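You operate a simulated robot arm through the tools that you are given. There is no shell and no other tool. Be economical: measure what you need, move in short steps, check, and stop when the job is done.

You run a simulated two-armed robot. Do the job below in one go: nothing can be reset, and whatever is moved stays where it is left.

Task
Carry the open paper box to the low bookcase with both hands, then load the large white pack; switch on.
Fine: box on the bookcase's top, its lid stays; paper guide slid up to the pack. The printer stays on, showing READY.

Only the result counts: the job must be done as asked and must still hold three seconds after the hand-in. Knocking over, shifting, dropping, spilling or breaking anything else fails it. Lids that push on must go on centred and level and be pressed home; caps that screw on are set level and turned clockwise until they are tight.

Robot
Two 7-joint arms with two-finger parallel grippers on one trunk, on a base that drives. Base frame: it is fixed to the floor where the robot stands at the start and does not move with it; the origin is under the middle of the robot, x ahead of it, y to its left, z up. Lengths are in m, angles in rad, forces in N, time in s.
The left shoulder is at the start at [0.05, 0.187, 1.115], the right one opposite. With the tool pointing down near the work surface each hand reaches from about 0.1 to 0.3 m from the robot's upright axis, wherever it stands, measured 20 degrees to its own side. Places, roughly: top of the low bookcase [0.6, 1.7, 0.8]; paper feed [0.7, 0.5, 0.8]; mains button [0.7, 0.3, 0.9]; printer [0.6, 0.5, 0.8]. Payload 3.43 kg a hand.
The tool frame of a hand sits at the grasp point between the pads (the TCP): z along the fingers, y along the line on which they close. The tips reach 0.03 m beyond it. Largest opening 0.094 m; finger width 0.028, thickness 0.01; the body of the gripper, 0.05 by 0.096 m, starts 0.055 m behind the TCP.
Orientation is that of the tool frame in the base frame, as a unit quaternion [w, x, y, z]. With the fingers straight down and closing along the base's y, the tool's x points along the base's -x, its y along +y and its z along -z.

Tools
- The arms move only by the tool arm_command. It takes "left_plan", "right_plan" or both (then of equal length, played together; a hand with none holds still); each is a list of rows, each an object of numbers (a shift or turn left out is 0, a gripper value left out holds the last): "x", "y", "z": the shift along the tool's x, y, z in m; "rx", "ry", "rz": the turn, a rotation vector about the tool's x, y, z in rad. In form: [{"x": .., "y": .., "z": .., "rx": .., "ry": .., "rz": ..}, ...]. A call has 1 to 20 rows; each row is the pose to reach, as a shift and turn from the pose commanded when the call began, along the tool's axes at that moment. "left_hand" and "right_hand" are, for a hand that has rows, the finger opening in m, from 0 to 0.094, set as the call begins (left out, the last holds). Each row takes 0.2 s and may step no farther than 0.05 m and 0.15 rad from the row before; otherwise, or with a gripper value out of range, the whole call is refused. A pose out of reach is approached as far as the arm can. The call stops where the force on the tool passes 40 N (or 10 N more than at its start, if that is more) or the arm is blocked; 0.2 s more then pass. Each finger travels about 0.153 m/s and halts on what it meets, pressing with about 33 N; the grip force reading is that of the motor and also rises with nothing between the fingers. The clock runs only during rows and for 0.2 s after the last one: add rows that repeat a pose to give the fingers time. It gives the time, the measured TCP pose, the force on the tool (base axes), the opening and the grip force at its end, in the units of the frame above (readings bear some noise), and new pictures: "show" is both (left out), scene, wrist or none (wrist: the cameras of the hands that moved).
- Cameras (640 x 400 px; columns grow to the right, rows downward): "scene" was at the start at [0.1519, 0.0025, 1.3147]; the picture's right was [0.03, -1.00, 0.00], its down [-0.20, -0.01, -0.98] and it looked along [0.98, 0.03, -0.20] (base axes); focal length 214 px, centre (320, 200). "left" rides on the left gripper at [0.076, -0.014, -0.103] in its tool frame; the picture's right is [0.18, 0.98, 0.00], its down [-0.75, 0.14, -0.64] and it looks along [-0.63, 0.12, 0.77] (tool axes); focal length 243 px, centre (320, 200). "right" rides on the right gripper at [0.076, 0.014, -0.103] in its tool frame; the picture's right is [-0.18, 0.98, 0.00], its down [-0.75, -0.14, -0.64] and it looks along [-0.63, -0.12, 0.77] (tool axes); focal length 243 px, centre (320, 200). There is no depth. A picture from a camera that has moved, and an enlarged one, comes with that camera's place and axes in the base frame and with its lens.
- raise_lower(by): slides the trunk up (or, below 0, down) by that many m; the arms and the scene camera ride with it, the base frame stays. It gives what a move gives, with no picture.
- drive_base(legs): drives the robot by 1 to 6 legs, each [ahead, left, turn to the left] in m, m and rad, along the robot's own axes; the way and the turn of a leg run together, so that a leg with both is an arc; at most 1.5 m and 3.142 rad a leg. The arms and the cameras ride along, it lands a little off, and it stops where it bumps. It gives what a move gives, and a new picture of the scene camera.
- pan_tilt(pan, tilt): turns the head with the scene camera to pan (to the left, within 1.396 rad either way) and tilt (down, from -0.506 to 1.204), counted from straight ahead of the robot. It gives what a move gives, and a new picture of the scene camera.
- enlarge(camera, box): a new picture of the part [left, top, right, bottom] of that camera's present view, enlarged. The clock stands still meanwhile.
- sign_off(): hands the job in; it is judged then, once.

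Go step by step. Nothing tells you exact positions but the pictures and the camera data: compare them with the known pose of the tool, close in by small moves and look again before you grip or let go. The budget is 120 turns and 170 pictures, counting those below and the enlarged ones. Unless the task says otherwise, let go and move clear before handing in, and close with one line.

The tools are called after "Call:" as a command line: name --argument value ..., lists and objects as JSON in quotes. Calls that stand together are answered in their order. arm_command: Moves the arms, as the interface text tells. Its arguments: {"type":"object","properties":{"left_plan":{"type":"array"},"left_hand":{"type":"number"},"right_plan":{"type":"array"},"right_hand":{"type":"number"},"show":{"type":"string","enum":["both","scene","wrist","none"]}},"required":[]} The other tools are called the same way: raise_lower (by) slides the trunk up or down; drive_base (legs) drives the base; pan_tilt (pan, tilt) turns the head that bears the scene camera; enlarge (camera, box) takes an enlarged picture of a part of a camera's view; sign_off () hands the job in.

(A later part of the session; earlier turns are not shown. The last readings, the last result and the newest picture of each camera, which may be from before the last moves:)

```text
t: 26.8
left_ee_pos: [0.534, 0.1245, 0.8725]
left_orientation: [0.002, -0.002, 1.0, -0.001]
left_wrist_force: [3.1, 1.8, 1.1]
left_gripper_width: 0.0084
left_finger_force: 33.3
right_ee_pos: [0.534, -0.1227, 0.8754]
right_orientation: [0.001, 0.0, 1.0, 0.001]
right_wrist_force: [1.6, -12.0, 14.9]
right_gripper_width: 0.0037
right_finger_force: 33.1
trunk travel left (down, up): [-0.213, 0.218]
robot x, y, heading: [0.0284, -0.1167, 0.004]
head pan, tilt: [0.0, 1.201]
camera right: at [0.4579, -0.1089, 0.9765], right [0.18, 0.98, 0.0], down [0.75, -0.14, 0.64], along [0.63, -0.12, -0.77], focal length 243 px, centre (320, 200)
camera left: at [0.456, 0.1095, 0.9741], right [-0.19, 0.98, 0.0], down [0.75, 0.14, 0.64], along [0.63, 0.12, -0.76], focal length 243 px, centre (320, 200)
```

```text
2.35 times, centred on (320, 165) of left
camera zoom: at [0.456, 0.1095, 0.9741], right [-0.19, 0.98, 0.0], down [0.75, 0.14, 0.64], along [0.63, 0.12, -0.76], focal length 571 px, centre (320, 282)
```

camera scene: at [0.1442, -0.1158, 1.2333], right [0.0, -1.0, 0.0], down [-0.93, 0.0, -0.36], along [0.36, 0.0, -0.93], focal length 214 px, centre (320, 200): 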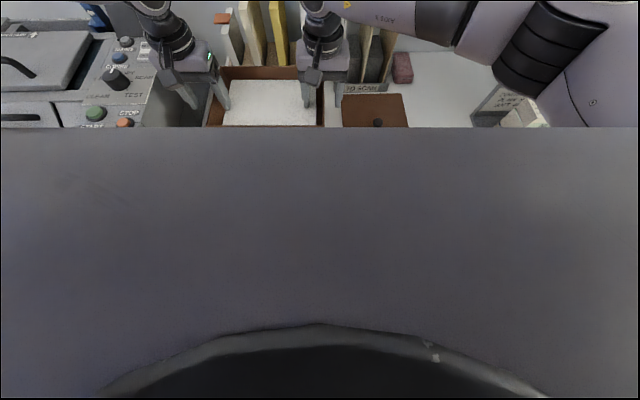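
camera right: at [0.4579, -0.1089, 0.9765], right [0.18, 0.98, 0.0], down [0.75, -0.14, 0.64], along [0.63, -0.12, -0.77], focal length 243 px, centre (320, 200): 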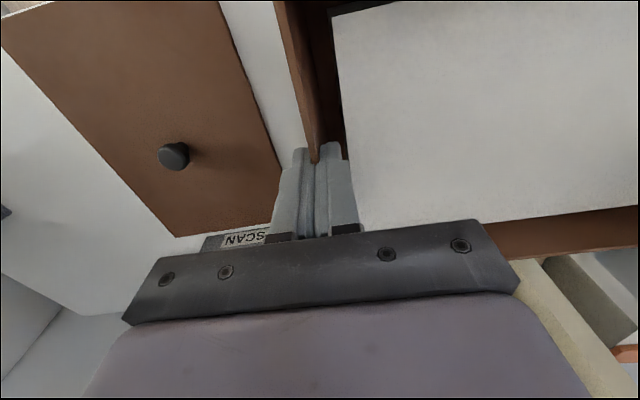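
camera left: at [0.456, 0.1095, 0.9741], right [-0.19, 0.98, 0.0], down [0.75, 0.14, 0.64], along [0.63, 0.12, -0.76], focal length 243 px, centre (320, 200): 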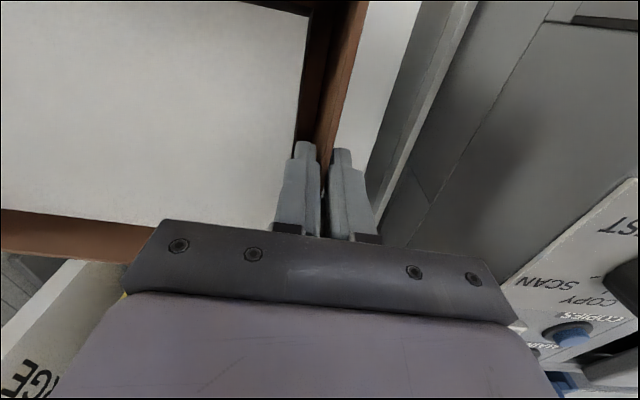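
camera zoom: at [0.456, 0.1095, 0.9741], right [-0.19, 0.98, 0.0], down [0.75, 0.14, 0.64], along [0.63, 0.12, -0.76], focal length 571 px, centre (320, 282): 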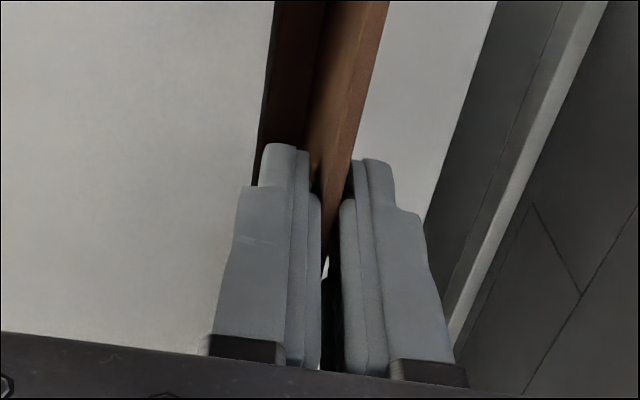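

The right wall does seem gripped. I do a small test lift with the trunk and read the forces.

Call:
raise_lower --by 0.012

Call:
arm_command --right_plan '[{"z": 0}]' --left_plan '[{"z": 0}]' --show "wrist"

```text
t: 27.4
left_ee_pos: [0.5337, 0.1255, 0.8802]
left_orientation: [-0.002, -0.003, 1.0, -0.001]
left_wrist_force: [-1.8, 9.0, -12.3]
left_gripper_width: 0.0084
left_finger_force: 33.3
right_ee_pos: [0.5341, -0.1215, 0.8838]
right_orientation: [0.0, 0.0, 1.0, 0.001]
right_wrist_force: [1.9, -8.7, -10.8]
right_gripper_width: 0.0038
right_finger_force: 32.8
trunk travel left (down, up): [-0.225, 0.206]
robot x, y, heading: [0.0246, -0.1176, -0.003]
head pan, tilt: [0.0, 1.201]
```

```text
t: 27.8
left_ee_pos: [0.5339, 0.1237, 0.8817]
left_orientation: [-0.001, -0.002, 1.0, -0.001]
left_wrist_force: [-1.2, 9.5, -11.9]
left_gripper_width: 0.0085
left_finger_force: 32.7
right_ee_pos: [0.5336, -0.1205, 0.8834]
right_orientation: [-0.001, 0.0, 1.0, 0.0]
right_wrist_force: [2.0, -10.0, -12.2]
right_gripper_width: 0.004
right_finger_force: 32.7
trunk travel left (down, up): [-0.225, 0.206]
robot x, y, heading: [0.0299, -0.1146, 0.002]
head pan, tilt: [0.0, 1.201]
camera right: at [0.4593, -0.1076, 0.9859], right [0.18, 0.98, 0.0], down [0.75, -0.14, 0.64], along [0.63, -0.12, -0.77], focal length 243 px, centre (320, 200)
camera left: at [0.4573, 0.1106, 0.9846], right [-0.19, 0.98, 0.0], down [0.75, 0.15, 0.64], along [0.63, 0.12, -0.77], focal length 243 px, centre (320, 200)
```

right: 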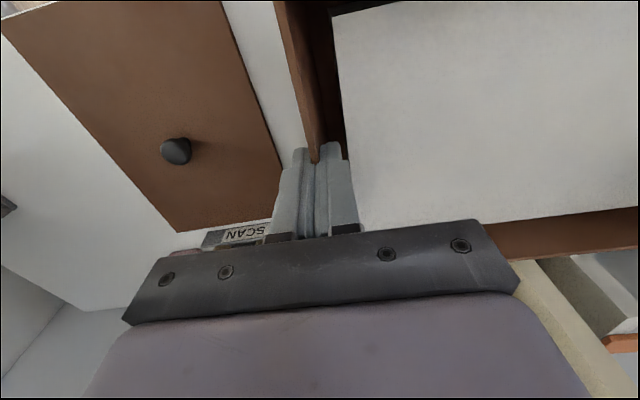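
left: 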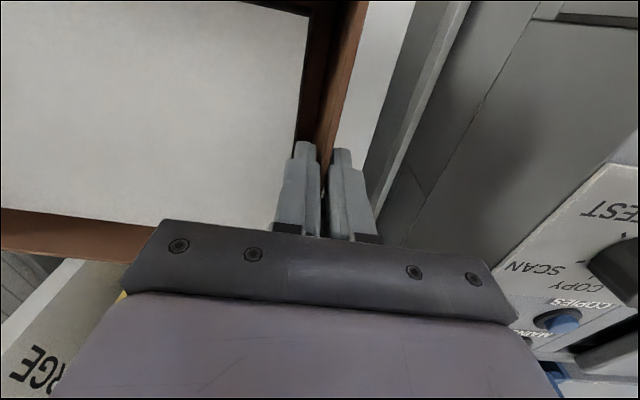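

Each hand carries about 12 N with the box level, so the grip holds. I lift a further 0.1 m.

Call:
raise_lower --by 0.1

Call:
pan_tilt --pan 0 --tilt 0.7

```text
t: 29.1
left_ee_pos: [0.5348, 0.1256, 0.9804]
left_orientation: [0.0, -0.001, 1.0, -0.001]
left_wrist_force: [-2.2, 12.6, -11.8]
left_gripper_width: 0.0083
left_finger_force: 33.2
right_ee_pos: [0.5352, -0.1207, 0.9851]
right_orientation: [-0.001, 0.0, 1.0, 0.001]
right_wrist_force: [2.1, -13.2, -12.5]
right_gripper_width: 0.0037
right_finger_force: 33.0
trunk travel left (down, up): [-0.325, 0.106]
robot x, y, heading: [0.0301, -0.1174, 0.007]
head pan, tilt: [0.0, 1.201]
```

```text
t: 30.0
left_ee_pos: [0.5342, 0.1249, 0.9804]
left_orientation: [0.001, -0.002, 1.0, -0.001]
left_wrist_force: [-2.4, 13.8, -11.1]
left_gripper_width: 0.0082
left_finger_force: 32.8
right_ee_pos: [0.5351, -0.1207, 0.984]
right_orientation: [-0.001, 0.001, 1.0, 0.001]
right_wrist_force: [2.1, -15.4, -13.4]
right_gripper_width: 0.0039
right_finger_force: 32.8
trunk travel left (down, up): [-0.325, 0.106]
robot x, y, heading: [0.0303, -0.116, -0.002]
head pan, tilt: [0.0, 0.7]
camera scene: at [0.1752, -0.1153, 1.2638], right [0.0, -1.0, 0.0], down [-0.65, 0.0, -0.76], along [0.76, 0.0, -0.65], focal length 214 px, centre (320, 200)
```

scene: 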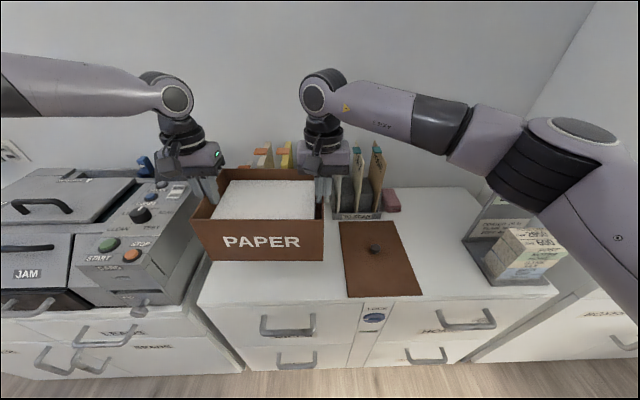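

The box is up and level. I back off, then drive left toward the bookcase.

Call:
drive_base --legs '[[-0.4, 0, 0], [0, 0.8, 0]]'

Call:
pan_tilt --pan 0.6 --tilt 0.5

```text
t: 36.3
left_ee_pos: [0.1365, 0.9236, 0.9801]
left_orientation: [0.0, -0.007, 1.0, -0.001]
left_wrist_force: [-1.9, 15.9, -11.2]
left_gripper_width: 0.0085
left_finger_force: 33.0
right_ee_pos: [0.1378, 0.6783, 0.9846]
right_orientation: [0.0, -0.006, 1.0, 0.001]
right_wrist_force: [1.5, -14.9, -13.1]
right_gripper_width: 0.0039
right_finger_force: 33.0
trunk travel left (down, up): [-0.325, 0.106]
robot x, y, heading: [-0.3688, 0.6772, 0.01]
head pan, tilt: [0.0, 0.7]
camera scene: at [-0.2211, 0.6798, 1.2639], right [0.01, -1.0, 0.0], down [-0.65, -0.01, -0.76], along [0.76, 0.01, -0.65], focal length 214 px, centre (320, 200)
```

scene: 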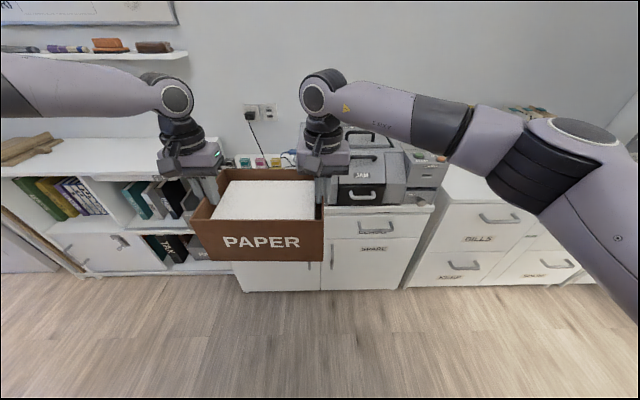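

```text
t: 37.3
left_ee_pos: [0.1358, 0.923, 0.9819]
left_orientation: [-0.001, -0.007, 1.0, -0.001]
left_wrist_force: [-1.0, -1.1, -13.0]
left_gripper_width: 0.0083
left_finger_force: 33.1
right_ee_pos: [0.1393, 0.6767, 0.984]
right_orientation: [0.0, -0.006, 1.0, 0.0]
right_wrist_force: [1.2, 1.1, -11.3]
right_gripper_width: 0.0035
right_finger_force: 32.8
trunk travel left (down, up): [-0.325, 0.106]
robot x, y, heading: [-0.3665, 0.6773, 0.014]
head pan, tilt: [0.6, 0.499]
camera scene: at [-0.2315, 0.7308, 1.2816], right [0.57, -0.82, 0.0], down [-0.39, -0.27, -0.88], along [0.72, 0.5, -0.48], focal length 214 px, centre (320, 200)
```

scene: 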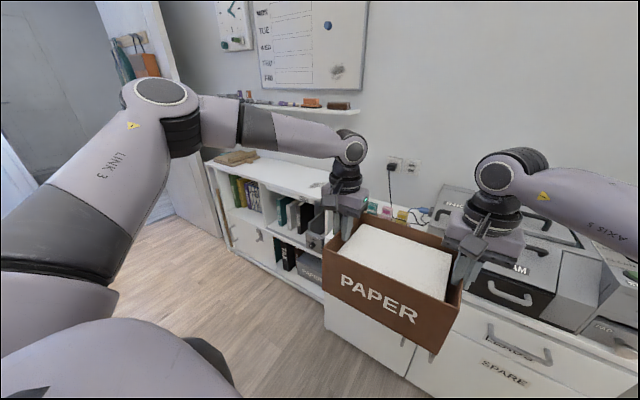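

The bookcase is ahead to the left, with its near half of the top clear. I drive a further 0.85 m left and look again.

Call:
drive_base --legs '[[0, 0.85, -0.012]]'

Call:
pan_tilt --pan 0.35 --tilt 0.6

```text
t: 41.7
left_ee_pos: [0.1383, 1.7383, 0.9803]
left_orientation: [-0.001, 0.002, 1.0, 0.0]
left_wrist_force: [-1.4, -1.4, -12.3]
left_gripper_width: 0.0085
left_finger_force: 33.4
right_ee_pos: [0.1366, 1.4914, 0.985]
right_orientation: [-0.001, 0.003, 1.0, 0.0]
right_wrist_force: [0.8, 1.7, -11.1]
right_gripper_width: 0.0038
right_finger_force: 32.2
trunk travel left (down, up): [-0.325, 0.106]
robot x, y, heading: [-0.3669, 1.5029, -0.009]
head pan, tilt: [0.6, 0.499]
camera scene: at [-0.2323, 1.5515, 1.2816], right [0.56, -0.83, 0.0], down [-0.4, -0.27, -0.88], along [0.73, 0.49, -0.48], focal length 214 px, centre (320, 200)
```

scene: 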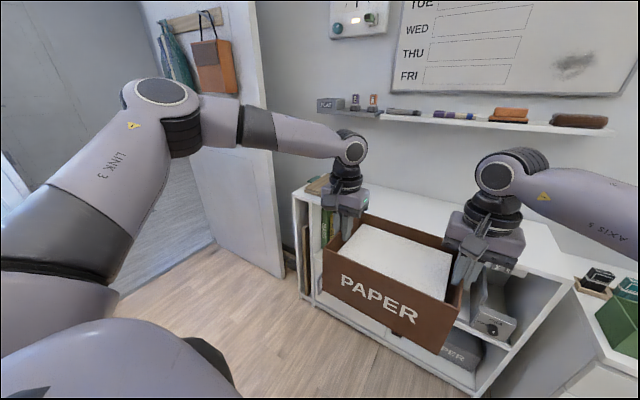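

```text
t: 42.5
left_ee_pos: [0.1375, 1.7382, 0.9805]
left_orientation: [0.0, 0.002, 1.0, -0.001]
left_wrist_force: [0.1, -1.7, -12.5]
left_gripper_width: 0.0084
left_finger_force: 32.9
right_ee_pos: [0.1358, 1.4923, 0.984]
right_orientation: [-0.001, 0.003, 1.0, 0.001]
right_wrist_force: [1.0, 1.5, -10.8]
right_gripper_width: 0.0036
right_finger_force: 33.3
trunk travel left (down, up): [-0.325, 0.106]
robot x, y, heading: [-0.3709, 1.4975, -0.008]
head pan, tilt: [0.351, 0.6]
camera scene: at [-0.2246, 1.5303, 1.2726], right [0.34, -0.94, 0.0], down [-0.53, -0.19, -0.82], along [0.78, 0.28, -0.57], focal length 214 px, centre (320, 200)
```

scene: 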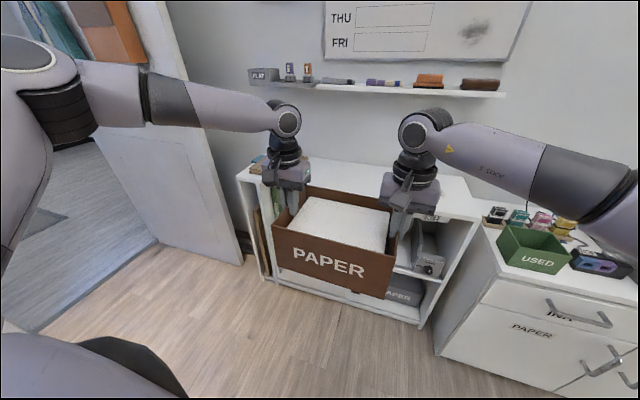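

The bookcase front edge is at about x 0.5, spanning y 1.2 to 2.2, with a wall shelf at x≥0.77. I raise a little, drive forward part way, and look with the wrist cameras.

Call:
raise_lower --by 0.06

Call:
drive_base --legs '[[0.36, 0.03, 0.008]]'

Call:
arm_command --right_plan '[{"z": 0}]' --left_plan '[{"z": 0}]' --show "wrist"

```text
t: 43.5
left_ee_pos: [0.1394, 1.7372, 1.0399]
left_orientation: [-0.001, 0.002, 1.0, -0.001]
left_wrist_force: [-0.9, -2.4, -11.5]
left_gripper_width: 0.0084
left_finger_force: 33.3
right_ee_pos: [0.1381, 1.4919, 1.0435]
right_orientation: [-0.001, 0.004, 1.0, 0.0]
right_wrist_force: [0.9, 2.0, -11.4]
right_gripper_width: 0.004
right_finger_force: 33.1
trunk travel left (down, up): [-0.385, 0.046]
robot x, y, heading: [-0.3683, 1.5016, -0.007]
head pan, tilt: [0.351, 0.6]
```

```text
t: 45.8
left_ee_pos: [0.5029, 1.7724, 1.0398]
left_orientation: [-0.001, -0.003, 1.0, 0.0]
left_wrist_force: [-0.4, -1.0, -12.4]
left_gripper_width: 0.0083
left_finger_force: 33.4
right_ee_pos: [0.5028, 1.5269, 1.0437]
right_orientation: [-0.001, -0.002, 1.0, 0.001]
right_wrist_force: [1.0, 2.4, -11.8]
right_gripper_width: 0.0041
right_finger_force: 33.2
trunk travel left (down, up): [-0.385, 0.046]
robot x, y, heading: [-0.0037, 1.5291, 0.006]
head pan, tilt: [0.351, 0.6]
camera scene: at [0.1423, 1.5618, 1.3325], right [0.35, -0.94, 0.0], down [-0.53, -0.2, -0.82], along [0.77, 0.29, -0.57], focal length 214 px, centre (320, 200)
```

scene: 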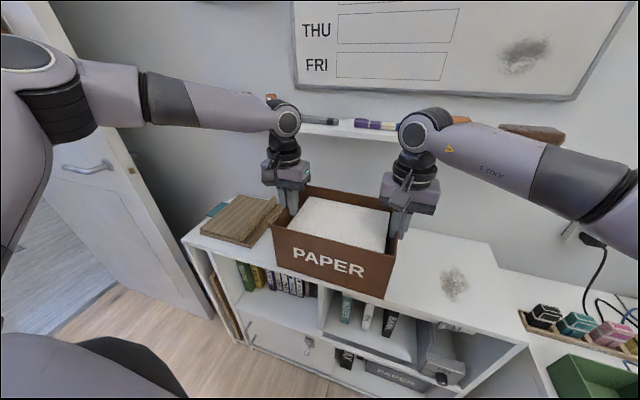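

```text
t: 46.2
left_ee_pos: [0.5008, 1.7722, 1.039]
left_orientation: [-0.002, -0.003, 1.0, 0.0]
left_wrist_force: [-0.4, -2.7, -11.8]
left_gripper_width: 0.0084
left_finger_force: 33.0
right_ee_pos: [0.5029, 1.5267, 1.0439]
right_orientation: [-0.002, -0.003, 1.0, 0.0]
right_wrist_force: [1.2, 2.3, -11.1]
right_gripper_width: 0.0041
right_finger_force: 33.4
trunk travel left (down, up): [-0.385, 0.046]
robot x, y, heading: [-0.0067, 1.5288, 0.005]
head pan, tilt: [0.351, 0.6]
camera right: at [0.4276, 1.5401, 1.1453], right [0.18, 0.98, 0.0], down [0.76, -0.14, 0.64], along [0.63, -0.12, -0.77], focal length 243 px, centre (320, 200)
camera left: at [0.425, 1.7583, 1.1432], right [-0.19, 0.98, 0.0], down [0.76, 0.15, 0.64], along [0.63, 0.12, -0.77], focal length 243 px, centre (320, 200)
```

right: 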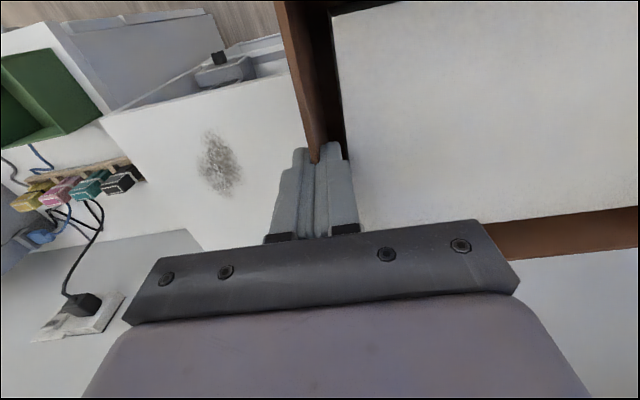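
left: 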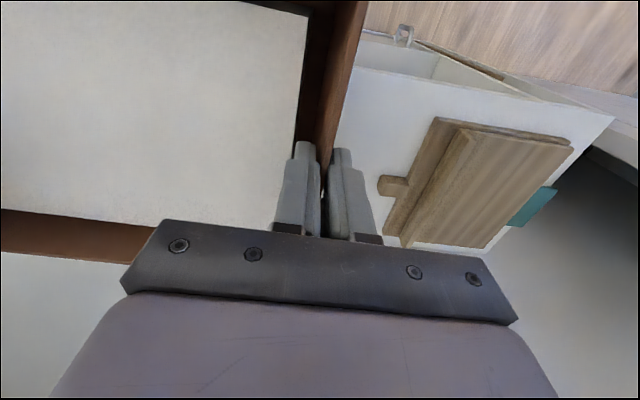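

The top measures z ≈ 0.795, x 0.49–0.77, y 1.21–2.19, with a brown board beginning at y ≈ 1.9. I drive 0.105 m forward and lower the trunk by 0.105 m.

Call:
drive_base --legs '[[0.105, 0, -0.005]]'

Call:
raise_lower --by -0.1

Call:
arm_command --right_plan '[{"z": 0}]' --left_plan '[{"z": 0}]'

```text
t: 47.4
left_ee_pos: [0.6069, 1.7717, 1.0398]
left_orientation: [-0.001, -0.001, 1.0, 0.0]
left_wrist_force: [0.4, -1.2, -12.6]
left_gripper_width: 0.0084
left_finger_force: 33.1
right_ee_pos: [0.6079, 1.5254, 1.0429]
right_orientation: [-0.001, 0.0, 1.0, 0.0]
right_wrist_force: [0.2, 2.0, -11.5]
right_gripper_width: 0.0038
right_finger_force: 32.9
trunk travel left (down, up): [-0.385, 0.046]
robot x, y, heading: [0.101, 1.532, -0.001]
head pan, tilt: [0.351, 0.6]
camera scene: at [0.2467, 1.5613, 1.3324], right [0.34, -0.94, 0.0], down [-0.53, -0.19, -0.82], along [0.77, 0.28, -0.57], focal length 214 px, centre (320, 200)
```

scene: 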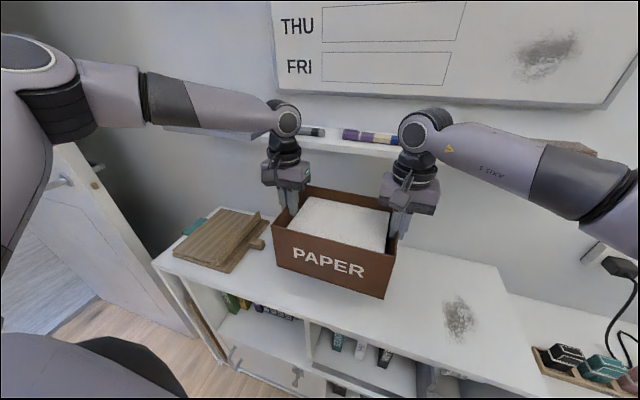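

```text
t: 48.7
left_ee_pos: [0.6078, 1.7708, 0.9406]
left_orientation: [-0.001, 0.0, 1.0, -0.001]
left_wrist_force: [-0.2, -1.0, -11.6]
left_gripper_width: 0.0085
left_finger_force: 33.0
right_ee_pos: [0.6068, 1.5247, 0.9438]
right_orientation: [0.0, -0.001, 1.0, 0.0]
right_wrist_force: [-0.2, 1.1, -11.0]
right_gripper_width: 0.004
right_finger_force: 33.5
trunk travel left (down, up): [-0.285, 0.146]
robot x, y, heading: [0.1033, 1.5318, -0.003]
head pan, tilt: [0.351, 0.6]
```

```text
t: 49.1
left_ee_pos: [0.6073, 1.7711, 0.9407]
left_orientation: [-0.002, 0.0, 1.0, -0.001]
left_wrist_force: [0.1, -2.4, -12.7]
left_gripper_width: 0.0084
left_finger_force: 32.6
right_ee_pos: [0.607, 1.5244, 0.9449]
right_orientation: [-0.001, 0.0, 1.0, 0.0]
right_wrist_force: [0.9, 1.5, -10.8]
right_gripper_width: 0.0036
right_finger_force: 32.3
trunk travel left (down, up): [-0.285, 0.146]
robot x, y, heading: [0.1017, 1.5272, 0.005]
head pan, tilt: [0.351, 0.6]
camera scene: at [0.2455, 1.5612, 1.2326], right [0.34, -0.94, 0.0], down [-0.53, -0.19, -0.82], along [0.77, 0.28, -0.57], focal length 214 px, centre (320, 200)
camera right: at [0.5315, 1.5382, 1.0459], right [0.18, 0.98, 0.0], down [0.75, -0.14, 0.64], along [0.63, -0.12, -0.77], focal length 243 px, centre (320, 200)
camera left: at [0.5298, 1.7564, 1.0439], right [-0.19, 0.98, 0.0], down [0.76, 0.14, 0.64], along [0.63, 0.12, -0.77], focal length 243 px, centre (320, 200)
```

scene: 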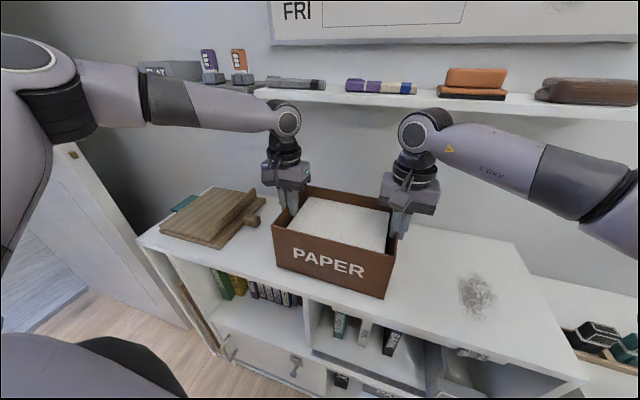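
right: 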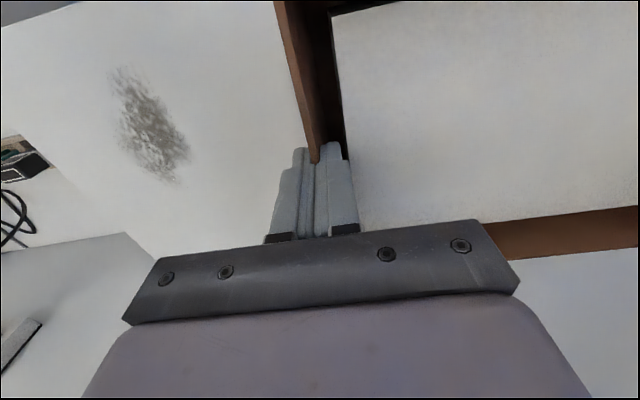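
left: 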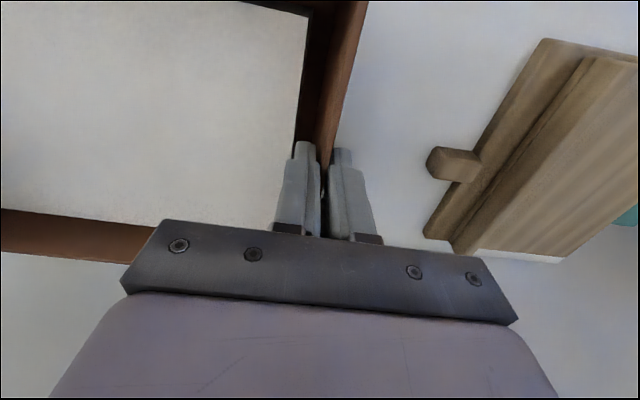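

The box now hangs about 2 cm above the bookcase top. I lower in small steps watching the force.

Call:
raise_lower --by -0.012

Call:
raise_lower --by -0.006

```text
t: 49.7
left_ee_pos: [0.6069, 1.7713, 0.9307]
left_orientation: [0.001, -0.002, 1.0, -0.001]
left_wrist_force: [1.0, 1.2, 2.3]
left_gripper_width: 0.0084
left_finger_force: 32.7
right_ee_pos: [0.6059, 1.5238, 0.9355]
right_orientation: [0.002, 0.001, 1.0, 0.001]
right_wrist_force: [3.0, 1.5, 4.2]
right_gripper_width: 0.0037
right_finger_force: 32.8
trunk travel left (down, up): [-0.273, 0.158]
robot x, y, heading: [0.103, 1.5331, -0.0]
head pan, tilt: [0.351, 0.6]
```

```text
t: 50.5
left_ee_pos: [0.6051, 1.7717, 0.931]
left_orientation: [0.008, -0.002, 1.0, -0.001]
left_wrist_force: [-5.3, 3.0, 14.4]
left_gripper_width: 0.0084
left_finger_force: 33.0
right_ee_pos: [0.6054, 1.5252, 0.9347]
right_orientation: [0.008, 0.0, 1.0, 0.004]
right_wrist_force: [-3.1, -1.8, 13.7]
right_gripper_width: 0.0039
right_finger_force: 33.1
trunk travel left (down, up): [-0.267, 0.164]
robot x, y, heading: [0.1047, 1.5334, -0.001]
head pan, tilt: [0.351, 0.6]
stopped: the force on the tool passed its limit (the readings are from after the stop); the commanded pose is now the measured one
```

The box has landed and both hands bear on it lightly. I open the fingers, then rise clear.

Call:
arm_command --right_plan '[{"z": 0}, {"z": 0}, {"z": 0}]' --left_plan '[{"z": 0}, {"z": 0}, {"z": 0}]' --left_hand 0.05 --right_hand 0.05 --show "wrist"

Call:
raise_lower --by 0.1

Call:
pan_tilt --pan 0.1 --tilt 0.7

```text
t: 51.2
left_ee_pos: [0.609, 1.7707, 0.9286]
left_orientation: [0.006, -0.001, 1.0, -0.002]
left_wrist_force: [1.0, -0.7, 0.5]
left_gripper_width: 0.05
left_finger_force: 0.1
right_ee_pos: [0.6075, 1.5257, 0.9332]
right_orientation: [0.006, 0.001, 1.0, 0.003]
right_wrist_force: [0.5, 0.8, -1.0]
right_gripper_width: 0.0501
right_finger_force: 0.1
trunk travel left (down, up): [-0.267, 0.164]
robot x, y, heading: [0.1008, 1.5353, 0.001]
head pan, tilt: [0.351, 0.6]
camera right: at [0.5314, 1.5377, 1.0327], right [0.19, 0.98, 0.01], down [0.75, -0.15, 0.65], along [0.64, -0.11, -0.76], focal length 243 px, centre (320, 200)
camera left: at [0.5299, 1.7565, 1.0303], right [-0.19, 0.98, -0.01], down [0.74, 0.15, 0.65], along [0.64, 0.12, -0.76], focal length 243 px, centre (320, 200)
```

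right: 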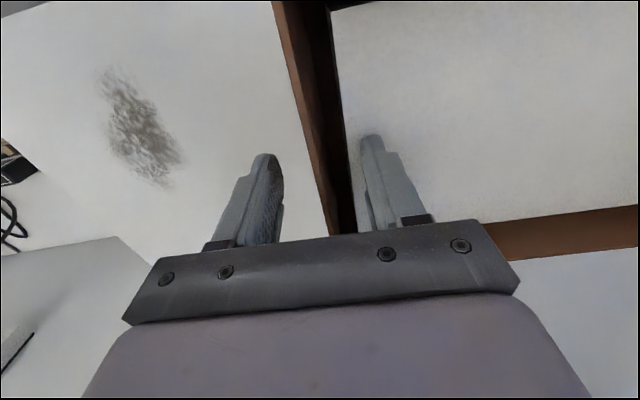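
left: 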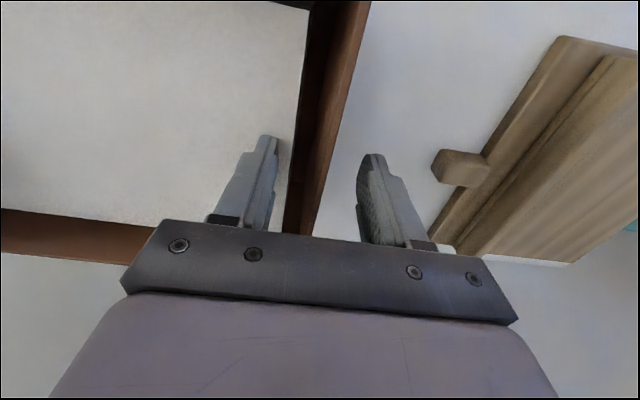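

```text
t: 52.6
left_ee_pos: [0.6091, 1.7712, 1.0288]
left_orientation: [0.005, -0.003, 1.0, -0.001]
left_wrist_force: [-0.4, 0.1, 0.0]
left_gripper_width: 0.0501
left_finger_force: 0.1
right_ee_pos: [0.6086, 1.5251, 1.032]
right_orientation: [0.006, 0.002, 1.0, 0.004]
right_wrist_force: [1.0, 0.5, -0.4]
right_gripper_width: 0.0499
right_finger_force: 0.0
trunk travel left (down, up): [-0.367, 0.064]
robot x, y, heading: [0.1019, 1.5295, -0.001]
head pan, tilt: [0.351, 0.6]
```

```text
t: 53.4
left_ee_pos: [0.6082, 1.7706, 1.0279]
left_orientation: [0.006, -0.002, 1.0, -0.001]
left_wrist_force: [-0.9, -0.3, 0.0]
left_gripper_width: 0.0498
left_finger_force: 0.0
right_ee_pos: [0.6089, 1.5249, 1.0319]
right_orientation: [0.006, 0.003, 1.0, 0.003]
right_wrist_force: [-0.3, -0.5, 0.8]
right_gripper_width: 0.0501
right_finger_force: 0.0
trunk travel left (down, up): [-0.367, 0.064]
robot x, y, heading: [0.0979, 1.532, 0.001]
head pan, tilt: [0.099, 0.7]
camera scene: at [0.2454, 1.5391, 1.3063], right [0.1, -0.99, 0.0], down [-0.64, -0.06, -0.77], along [0.76, 0.08, -0.64], focal length 214 px, centre (320, 200)
```

scene: 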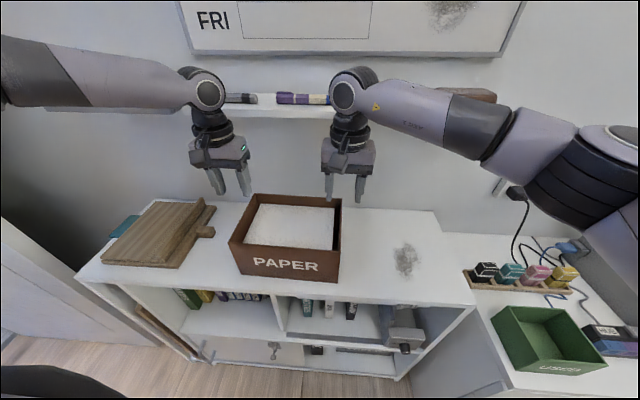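

The box sits wholly on the bookcase top. I back away and drive in front of the printer to study it.

Call:
drive_base --legs '[[-0.4, 0, 0], [0, -1.1, 0]]'

Call:
pan_tilt --pan 0 --tilt 0.5

Call:
enlarge --camera "scene" --box '[220, 130, 460, 280]'

```text
t: 61.0
left_ee_pos: [0.2195, 0.7029, 1.028]
left_orientation: [0.006, -0.021, 1.0, -0.002]
left_wrist_force: [0.3, 0.7, 0.1]
left_gripper_width: 0.0499
left_finger_force: 0.0
right_ee_pos: [0.2291, 0.4562, 1.032]
right_orientation: [0.005, -0.018, 1.0, 0.004]
right_wrist_force: [-0.7, 0.3, -0.7]
right_gripper_width: 0.0498
right_finger_force: 0.1
trunk travel left (down, up): [-0.367, 0.064]
robot x, y, heading: [-0.281, 0.4419, 0.039]
head pan, tilt: [0.099, 0.7]
camera scene: at [-0.1338, 0.4567, 1.3063], right [0.14, -0.99, 0.0], down [-0.64, -0.09, -0.76], along [0.76, 0.1, -0.64], focal length 214 px, centre (320, 200)
```

scene: 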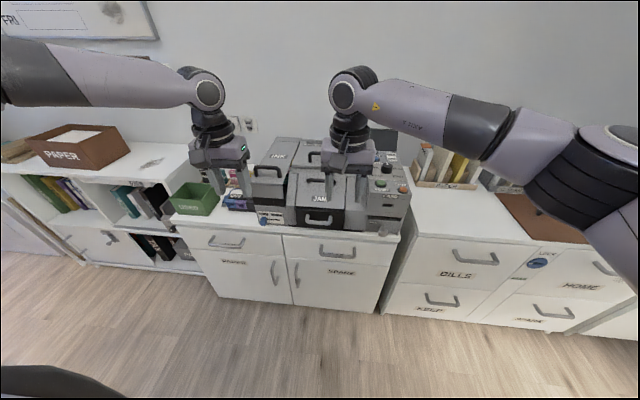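

```text
t: 61.8
left_ee_pos: [0.2208, 0.702, 1.0291]
left_orientation: [0.007, -0.02, 1.0, -0.001]
left_wrist_force: [0.0, -0.3, 0.8]
left_gripper_width: 0.0502
left_finger_force: 0.0
right_ee_pos: [0.2288, 0.457, 1.0317]
right_orientation: [0.006, -0.017, 1.0, 0.003]
right_wrist_force: [0.2, 0.5, -0.3]
right_gripper_width: 0.0502
right_finger_force: 0.0
trunk travel left (down, up): [-0.367, 0.064]
robot x, y, heading: [-0.2825, 0.4429, 0.041]
head pan, tilt: [0.0, 0.499]
camera scene: at [-0.127, 0.4487, 1.3239], right [0.04, -1.0, 0.0], down [-0.48, -0.02, -0.88], along [0.88, 0.03, -0.48], focal length 214 px, centre (320, 200)
```

scene: 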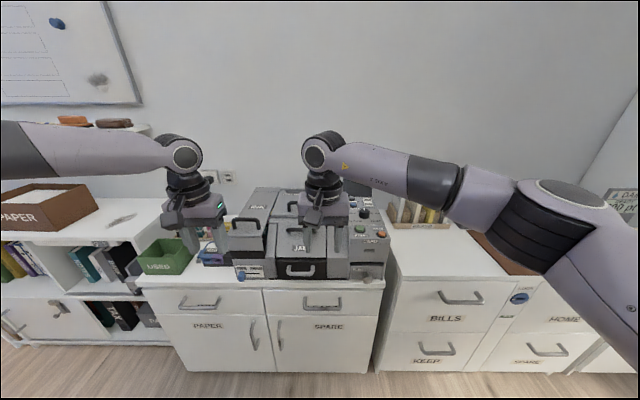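

```text
2.67 times, centred on (340, 205) of scene
camera zoom: at [-0.127, 0.4487, 1.3239], right [0.04, -1.0, 0.0], down [-0.48, -0.02, -0.88], along [0.88, 0.03, -0.48], focal length 572 px, centre (267, 187)
```

zoom: 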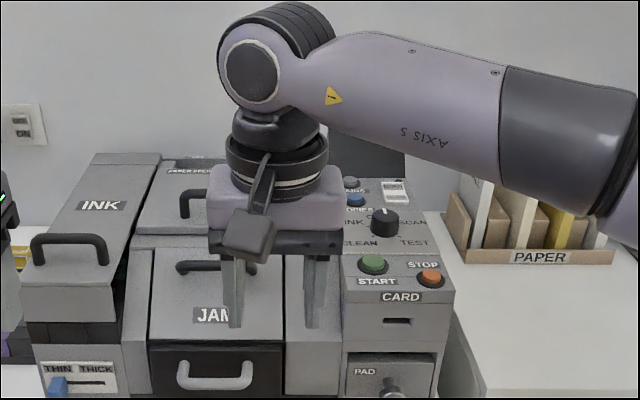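

I need a close view of the feed at the printer's back. I spread the hands apart, drive up to the printer and look down at it.

Call:
arm_command --right_plan '[{"y": -0.05}, {"y": -0.1}, {"y": -0.15}, {"y": -0.2, "z": -0.04}, {"y": -0.24, "z": -0.08}]' --left_plan '[{"y": 0.04}, {"y": 0.08}, {"y": 0.12}, {"y": 0.15, "z": -0.04}, {"y": 0.15, "z": -0.08}]' --show "none"

Call:
drive_base --legs '[[0.26, 0.0, -0.04]]'

Call:
pan_tilt --pan 0 --tilt 0.65

Call:
enlarge --camera "scene" --box '[200, 130, 440, 280]'

```text
refused: row 4 steps farther than a row can; nothing moved
```

```text
t: 63.6
left_ee_pos: [0.4883, 0.6899, 1.028]
left_orientation: [0.006, -0.004, 1.0, -0.001]
left_wrist_force: [0.4, 1.6, -0.4]
left_gripper_width: 0.05
left_finger_force: 0.2
right_ee_pos: [0.4889, 0.4432, 1.032]
right_orientation: [0.006, 0.0, 1.0, 0.004]
right_wrist_force: [-0.1, 0.2, -0.5]
right_gripper_width: 0.05
right_finger_force: 0.1
trunk travel left (down, up): [-0.367, 0.064]
robot x, y, heading: [-0.02, 0.4491, 0.003]
head pan, tilt: [0.0, 0.499]
camera scene: at [0.1325, 0.4486, 1.3239], right [0.0, -1.0, 0.0], down [-0.48, 0.0, -0.88], along [0.88, 0.0, -0.48], focal length 214 px, centre (320, 200)
```

scene: 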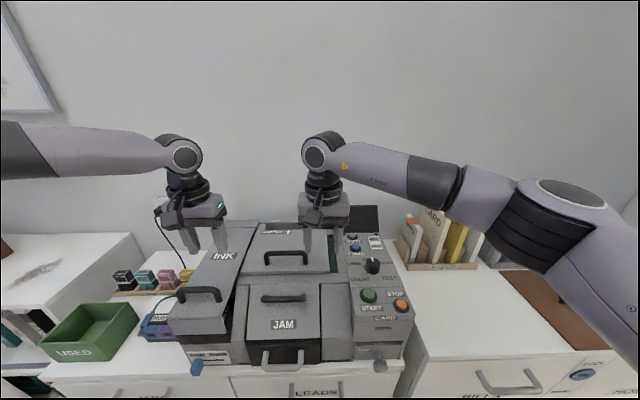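

```text
t: 64.3
left_ee_pos: [0.4882, 0.6898, 1.0279]
left_orientation: [0.006, -0.003, 1.0, -0.001]
left_wrist_force: [-0.6, 0.2, -0.7]
left_gripper_width: 0.0501
left_finger_force: 0.2
right_ee_pos: [0.4882, 0.4445, 1.0308]
right_orientation: [0.006, -0.001, 1.0, 0.004]
right_wrist_force: [-0.3, -0.1, 0.3]
right_gripper_width: 0.0501
right_finger_force: 0.1
trunk travel left (down, up): [-0.367, 0.064]
robot x, y, heading: [-0.0161, 0.4467, 0.0]
head pan, tilt: [0.0, 0.649]
camera scene: at [0.1277, 0.4486, 1.3107], right [0.0, -1.0, 0.0], down [-0.6, 0.0, -0.8], along [0.8, 0.0, -0.6], focal length 214 px, centre (320, 200)
```

scene: 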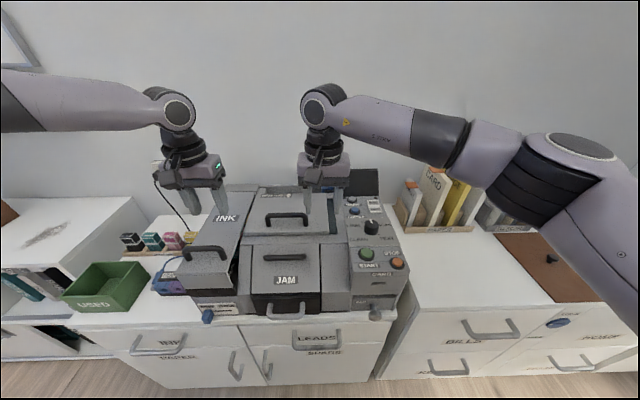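

```text
2.67 times, centred on (320, 205) of scene
camera zoom: at [0.1277, 0.4486, 1.3107], right [0.0, -1.0, 0.0], down [-0.6, 0.0, -0.8], along [0.8, 0.0, -0.6], focal length 572 px, centre (320, 187)
```

zoom: 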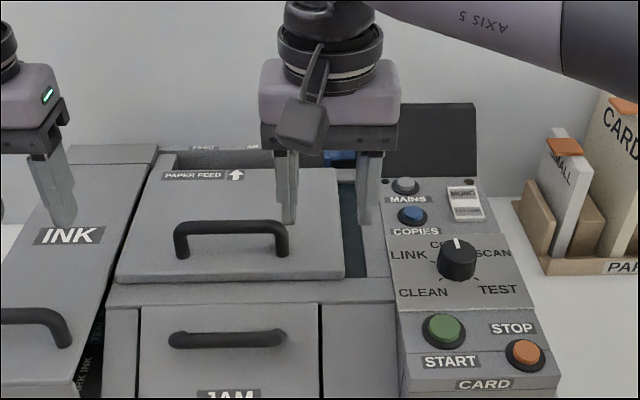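

Packs are labelled SMALL, CARD, a yellow one and LARGE; the feed trough with a blue guide lies behind the "PAPER FEED" plate. I swing the right hand aside to see it.

Call:
arm_command --right_plan '[{"y": -0.04, "z": -0.02}, {"y": -0.08, "z": -0.04}, {"y": -0.12, "z": -0.06}, {"y": -0.16, "z": -0.08}, {"y": -0.2, "z": -0.08}, {"y": -0.24, "z": -0.08}]' --left_plan '[{"z": -0.02}, {"z": -0.04}, {"z": -0.06}, {"z": -0.08}, {"z": -0.08}, {"z": -0.08}]' --show "none"

Call:
raise_lower --by 0.06

Call:
enlarge --camera "scene" --box '[220, 150, 400, 265]'

Call:
enlarge --camera "scene" --box '[240, 175, 360, 250]'

```text
t: 65.7
left_ee_pos: [0.487, 0.6888, 1.1081]
left_orientation: [0.007, -0.004, 1.0, -0.001]
left_wrist_force: [0.3, -0.6, 0.1]
left_gripper_width: 0.05
left_finger_force: 0.1
right_ee_pos: [0.4874, 0.2048, 1.1126]
right_orientation: [0.006, 0.0, 1.0, 0.004]
right_wrist_force: [1.1, -0.1, 0.0]
right_gripper_width: 0.0498
right_finger_force: 0.1
trunk travel left (down, up): [-0.367, 0.064]
robot x, y, heading: [-0.0158, 0.45, 0.004]
head pan, tilt: [0.0, 0.649]
```

```text
t: 66.7
left_ee_pos: [0.4867, 0.6892, 1.1665]
left_orientation: [0.006, -0.003, 1.0, -0.002]
left_wrist_force: [0.0, 0.2, -0.4]
left_gripper_width: 0.0498
left_finger_force: 0.0
right_ee_pos: [0.486, 0.2046, 1.1737]
right_orientation: [0.006, -0.001, 1.0, 0.004]
right_wrist_force: [0.2, -0.1, 0.1]
right_gripper_width: 0.0499
right_finger_force: 0.0
trunk travel left (down, up): [-0.427, 0.004]
robot x, y, heading: [-0.0127, 0.4466, 0.004]
head pan, tilt: [0.0, 0.649]
```

```text
3.48 times, centred on (310, 208) of scene
camera zoom: at [0.128, 0.4486, 1.3706], right [0.0, -1.0, 0.0], down [-0.6, 0.0, -0.8], along [0.8, 0.0, -0.6], focal length 746 px, centre (355, 174)
```

zoom: 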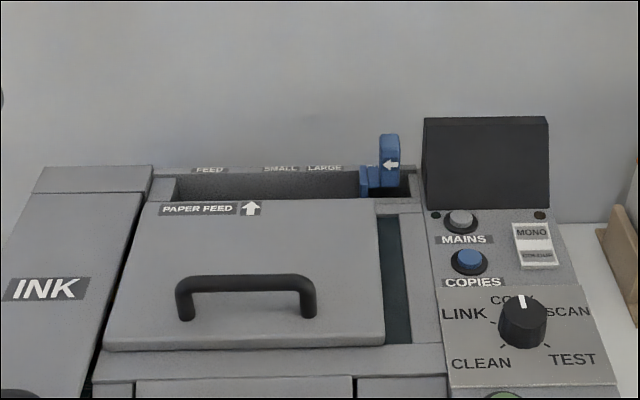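

```text
5.33 times, centred on (300, 212) of scene
camera zoom: at [0.128, 0.4486, 1.3706], right [0.0, -1.0, 0.0], down [-0.6, 0.0, -0.8], along [0.8, 0.0, -0.6], focal length 1144 px, centre (427, 133)
```

zoom: 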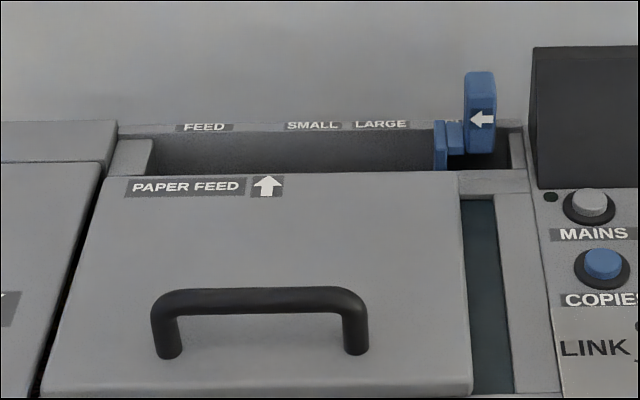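

The pack must stand in the slot (x≈0.71–0.755) against its left end, broad side facing front, and then the blue guide slides left to it. I test how far forward each hand can reach at this height.

Call:
arm_command --right_plan '[{"x": -0.04}, {"x": -0.08}, {"x": -0.12}, {"x": -0.16}, {"x": -0.2}, {"x": -0.22}, {"x": -0.22}]' --left_plan '[{"x": -0.04}, {"x": -0.08}, {"x": -0.12}, {"x": -0.16}, {"x": -0.2}, {"x": -0.22}, {"x": -0.22}]'

```text
t: 68.3
left_ee_pos: [0.5429, 0.7483, 1.15]
left_orientation: [0.006, -0.004, 1.0, -0.001]
left_wrist_force: [0.3, 0.8, -0.6]
left_gripper_width: 0.0499
left_finger_force: 0.1
left hand out of reach, approached as far as the arm can: row 1, 2, 3, 4, 5, 6, 7
right_ee_pos: [0.6034, 0.2056, 1.1629]
right_orientation: [0.006, 0.0, 1.0, 0.003]
right_wrist_force: [-0.1, 0.5, 0.3]
right_gripper_width: 0.0501
right_finger_force: 0.1
right hand out of reach, approached as far as the arm can: row 3, 4, 5, 6, 7
trunk travel left (down, up): [-0.427, 0.004]
robot x, y, heading: [-0.0199, 0.4468, 0.004]
head pan, tilt: [0.0, 0.649]
camera scene: at [0.1277, 0.4489, 1.3706], right [0.0, -1.0, 0.0], down [-0.6, 0.0, -0.8], along [0.8, 0.0, -0.6], focal length 214 px, centre (320, 200)
camera right: at [0.5268, 0.2182, 1.2632], right [0.18, 0.98, 0.01], down [0.75, -0.15, 0.65], along [0.64, -0.11, -0.76], focal length 243 px, centre (320, 200)
camera left: at [0.4641, 0.733, 1.2522], right [-0.19, 0.98, -0.01], down [0.74, 0.15, 0.65], along [0.64, 0.12, -0.76], focal length 243 px, centre (320, 200)
```

scene: 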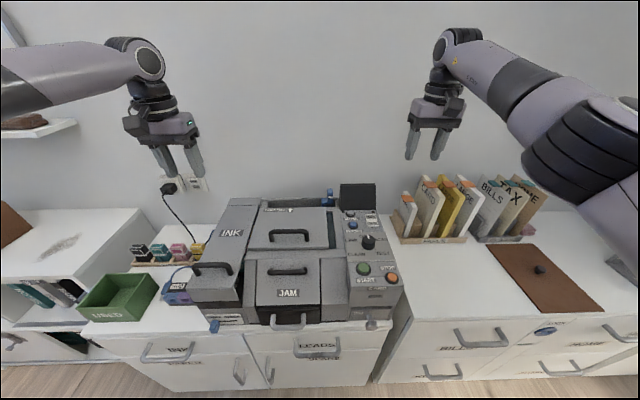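
right: 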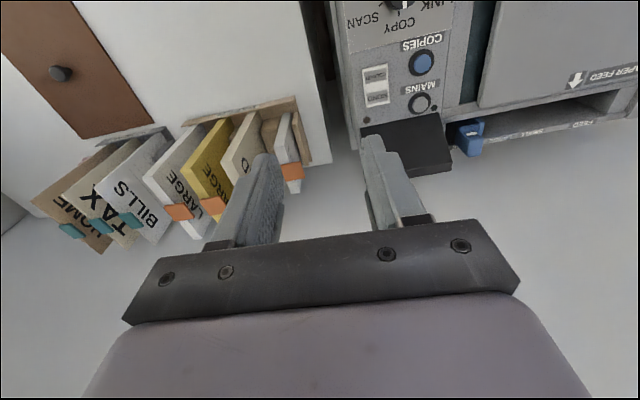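
left: 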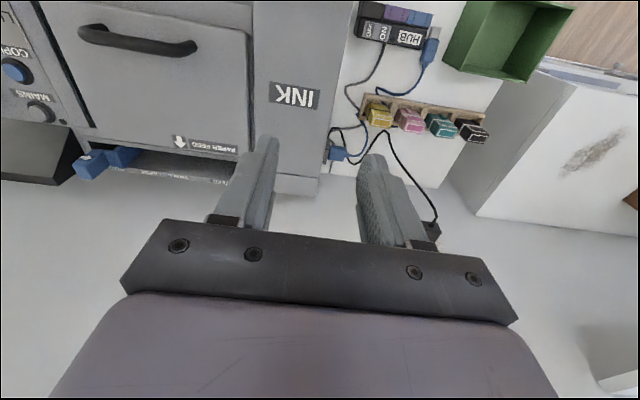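

Both yellow and white packs are marked LARGE; the white one's top is at about (0.70, −0.01, 1.02). I retract a bit and move in front of the rack.

Call:
arm_command --right_plan '[{"x": 0.04}, {"x": 0.08}, {"x": 0.11}]' --left_plan '[{"x": 0.04}, {"x": 0.08, "y": -0.03}, {"x": 0.12, "y": -0.05}]' --show "none"

Call:
drive_base --legs '[[0, -0.24, 0], [0.045, 0, 0]]'

Call:
arm_command --right_plan '[{"y": 0}]' --show "wrist"

```text
t: 69.1
left_ee_pos: [0.4207, 0.694, 1.1507]
left_orientation: [0.006, -0.004, 1.0, -0.002]
left_wrist_force: [0.1, 0.0, 0.8]
left_gripper_width: 0.05
left_finger_force: 0.1
right_ee_pos: [0.4908, 0.204, 1.1585]
right_orientation: [0.007, 0.002, 1.0, 0.004]
right_wrist_force: [-0.3, 0.1, -0.1]
right_gripper_width: 0.0499
right_finger_force: 0.1
trunk travel left (down, up): [-0.427, 0.004]
robot x, y, heading: [-0.0203, 0.446, 0.001]
head pan, tilt: [0.0, 0.649]
```

```text
t: 71.4
left_ee_pos: [0.4682, 0.4579, 1.1502]
left_orientation: [0.006, -0.005, 1.0, -0.002]
left_wrist_force: [0.7, 0.0, -0.1]
left_gripper_width: 0.0499
left_finger_force: 0.1
right_ee_pos: [0.5403, -0.0337, 1.1572]
right_orientation: [0.005, -0.002, 1.0, 0.004]
right_wrist_force: [0.7, 0.2, -1.0]
right_gripper_width: 0.0501
right_finger_force: 0.2
trunk travel left (down, up): [-0.427, 0.004]
robot x, y, heading: [0.027, 0.2106, 0.005]
head pan, tilt: [0.0, 0.649]
camera scene: at [0.1747, 0.2095, 1.3704], right [0.01, -1.0, 0.0], down [-0.61, 0.0, -0.8], along [0.8, 0.01, -0.61], focal length 214 px, centre (320, 200)
```

scene: 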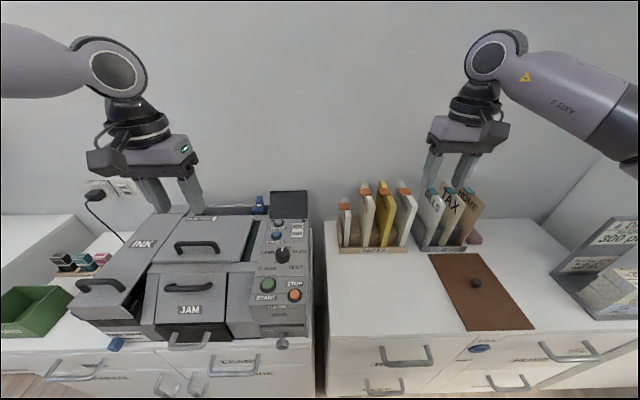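

```text
t: 71.8
left_ee_pos: [0.4675, 0.4581, 1.1508]
left_orientation: [0.007, -0.005, 1.0, -0.002]
left_wrist_force: [0.9, -0.1, -0.8]
left_gripper_width: 0.0501
left_finger_force: 0.1
right_ee_pos: [0.5383, -0.0331, 1.1566]
right_orientation: [0.006, -0.002, 1.0, 0.004]
right_wrist_force: [-0.1, 0.0, -0.4]
right_gripper_width: 0.0501
right_finger_force: 0.1
trunk travel left (down, up): [-0.427, 0.004]
robot x, y, heading: [0.0263, 0.2095, 0.009]
head pan, tilt: [0.0, 0.649]
camera right: at [0.4621, -0.0203, 1.2583], right [0.18, 0.98, 0.01], down [0.75, -0.14, 0.65], along [0.64, -0.11, -0.76], focal length 243 px, centre (320, 200)
```

right: 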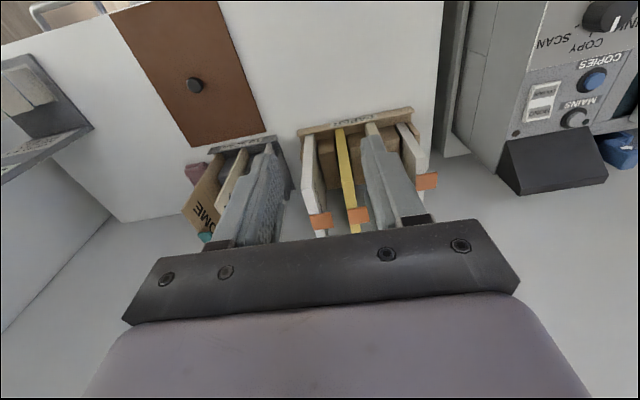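

Call:
enlarge --camera "right" --box '[270, 90, 450, 240]'

Call:
enlarge --camera "scene" --box '[320, 165, 440, 265]'

```text
2.67 times, centred on (360, 165) of right
camera zoom: at [0.4621, -0.0203, 1.2583], right [0.18, 0.98, 0.01], down [0.75, -0.14, 0.65], along [0.64, -0.11, -0.76], focal length 647 px, centre (213, 293)
```

zoom: 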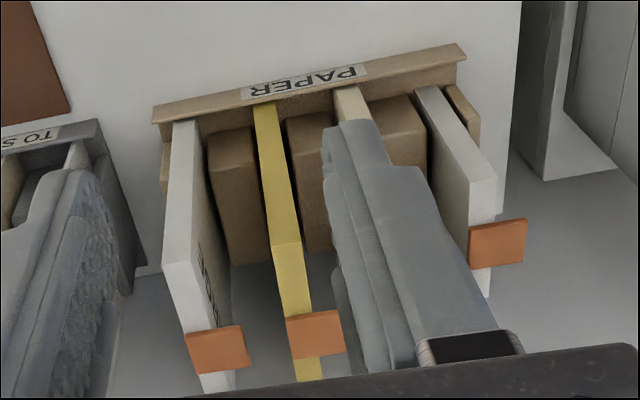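

```text
4.00 times, centred on (380, 215) of scene
camera zoom: at [0.1736, 0.2096, 1.3706], right [0.01, -1.0, 0.0], down [-0.6, 0.0, -0.8], along [0.8, 0.01, -0.6], focal length 858 px, centre (80, 140)
```

zoom: 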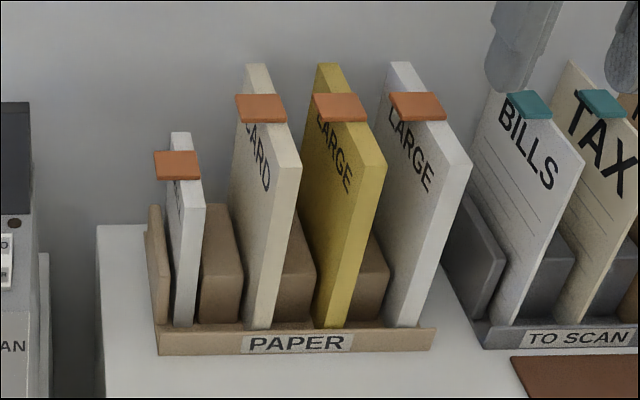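

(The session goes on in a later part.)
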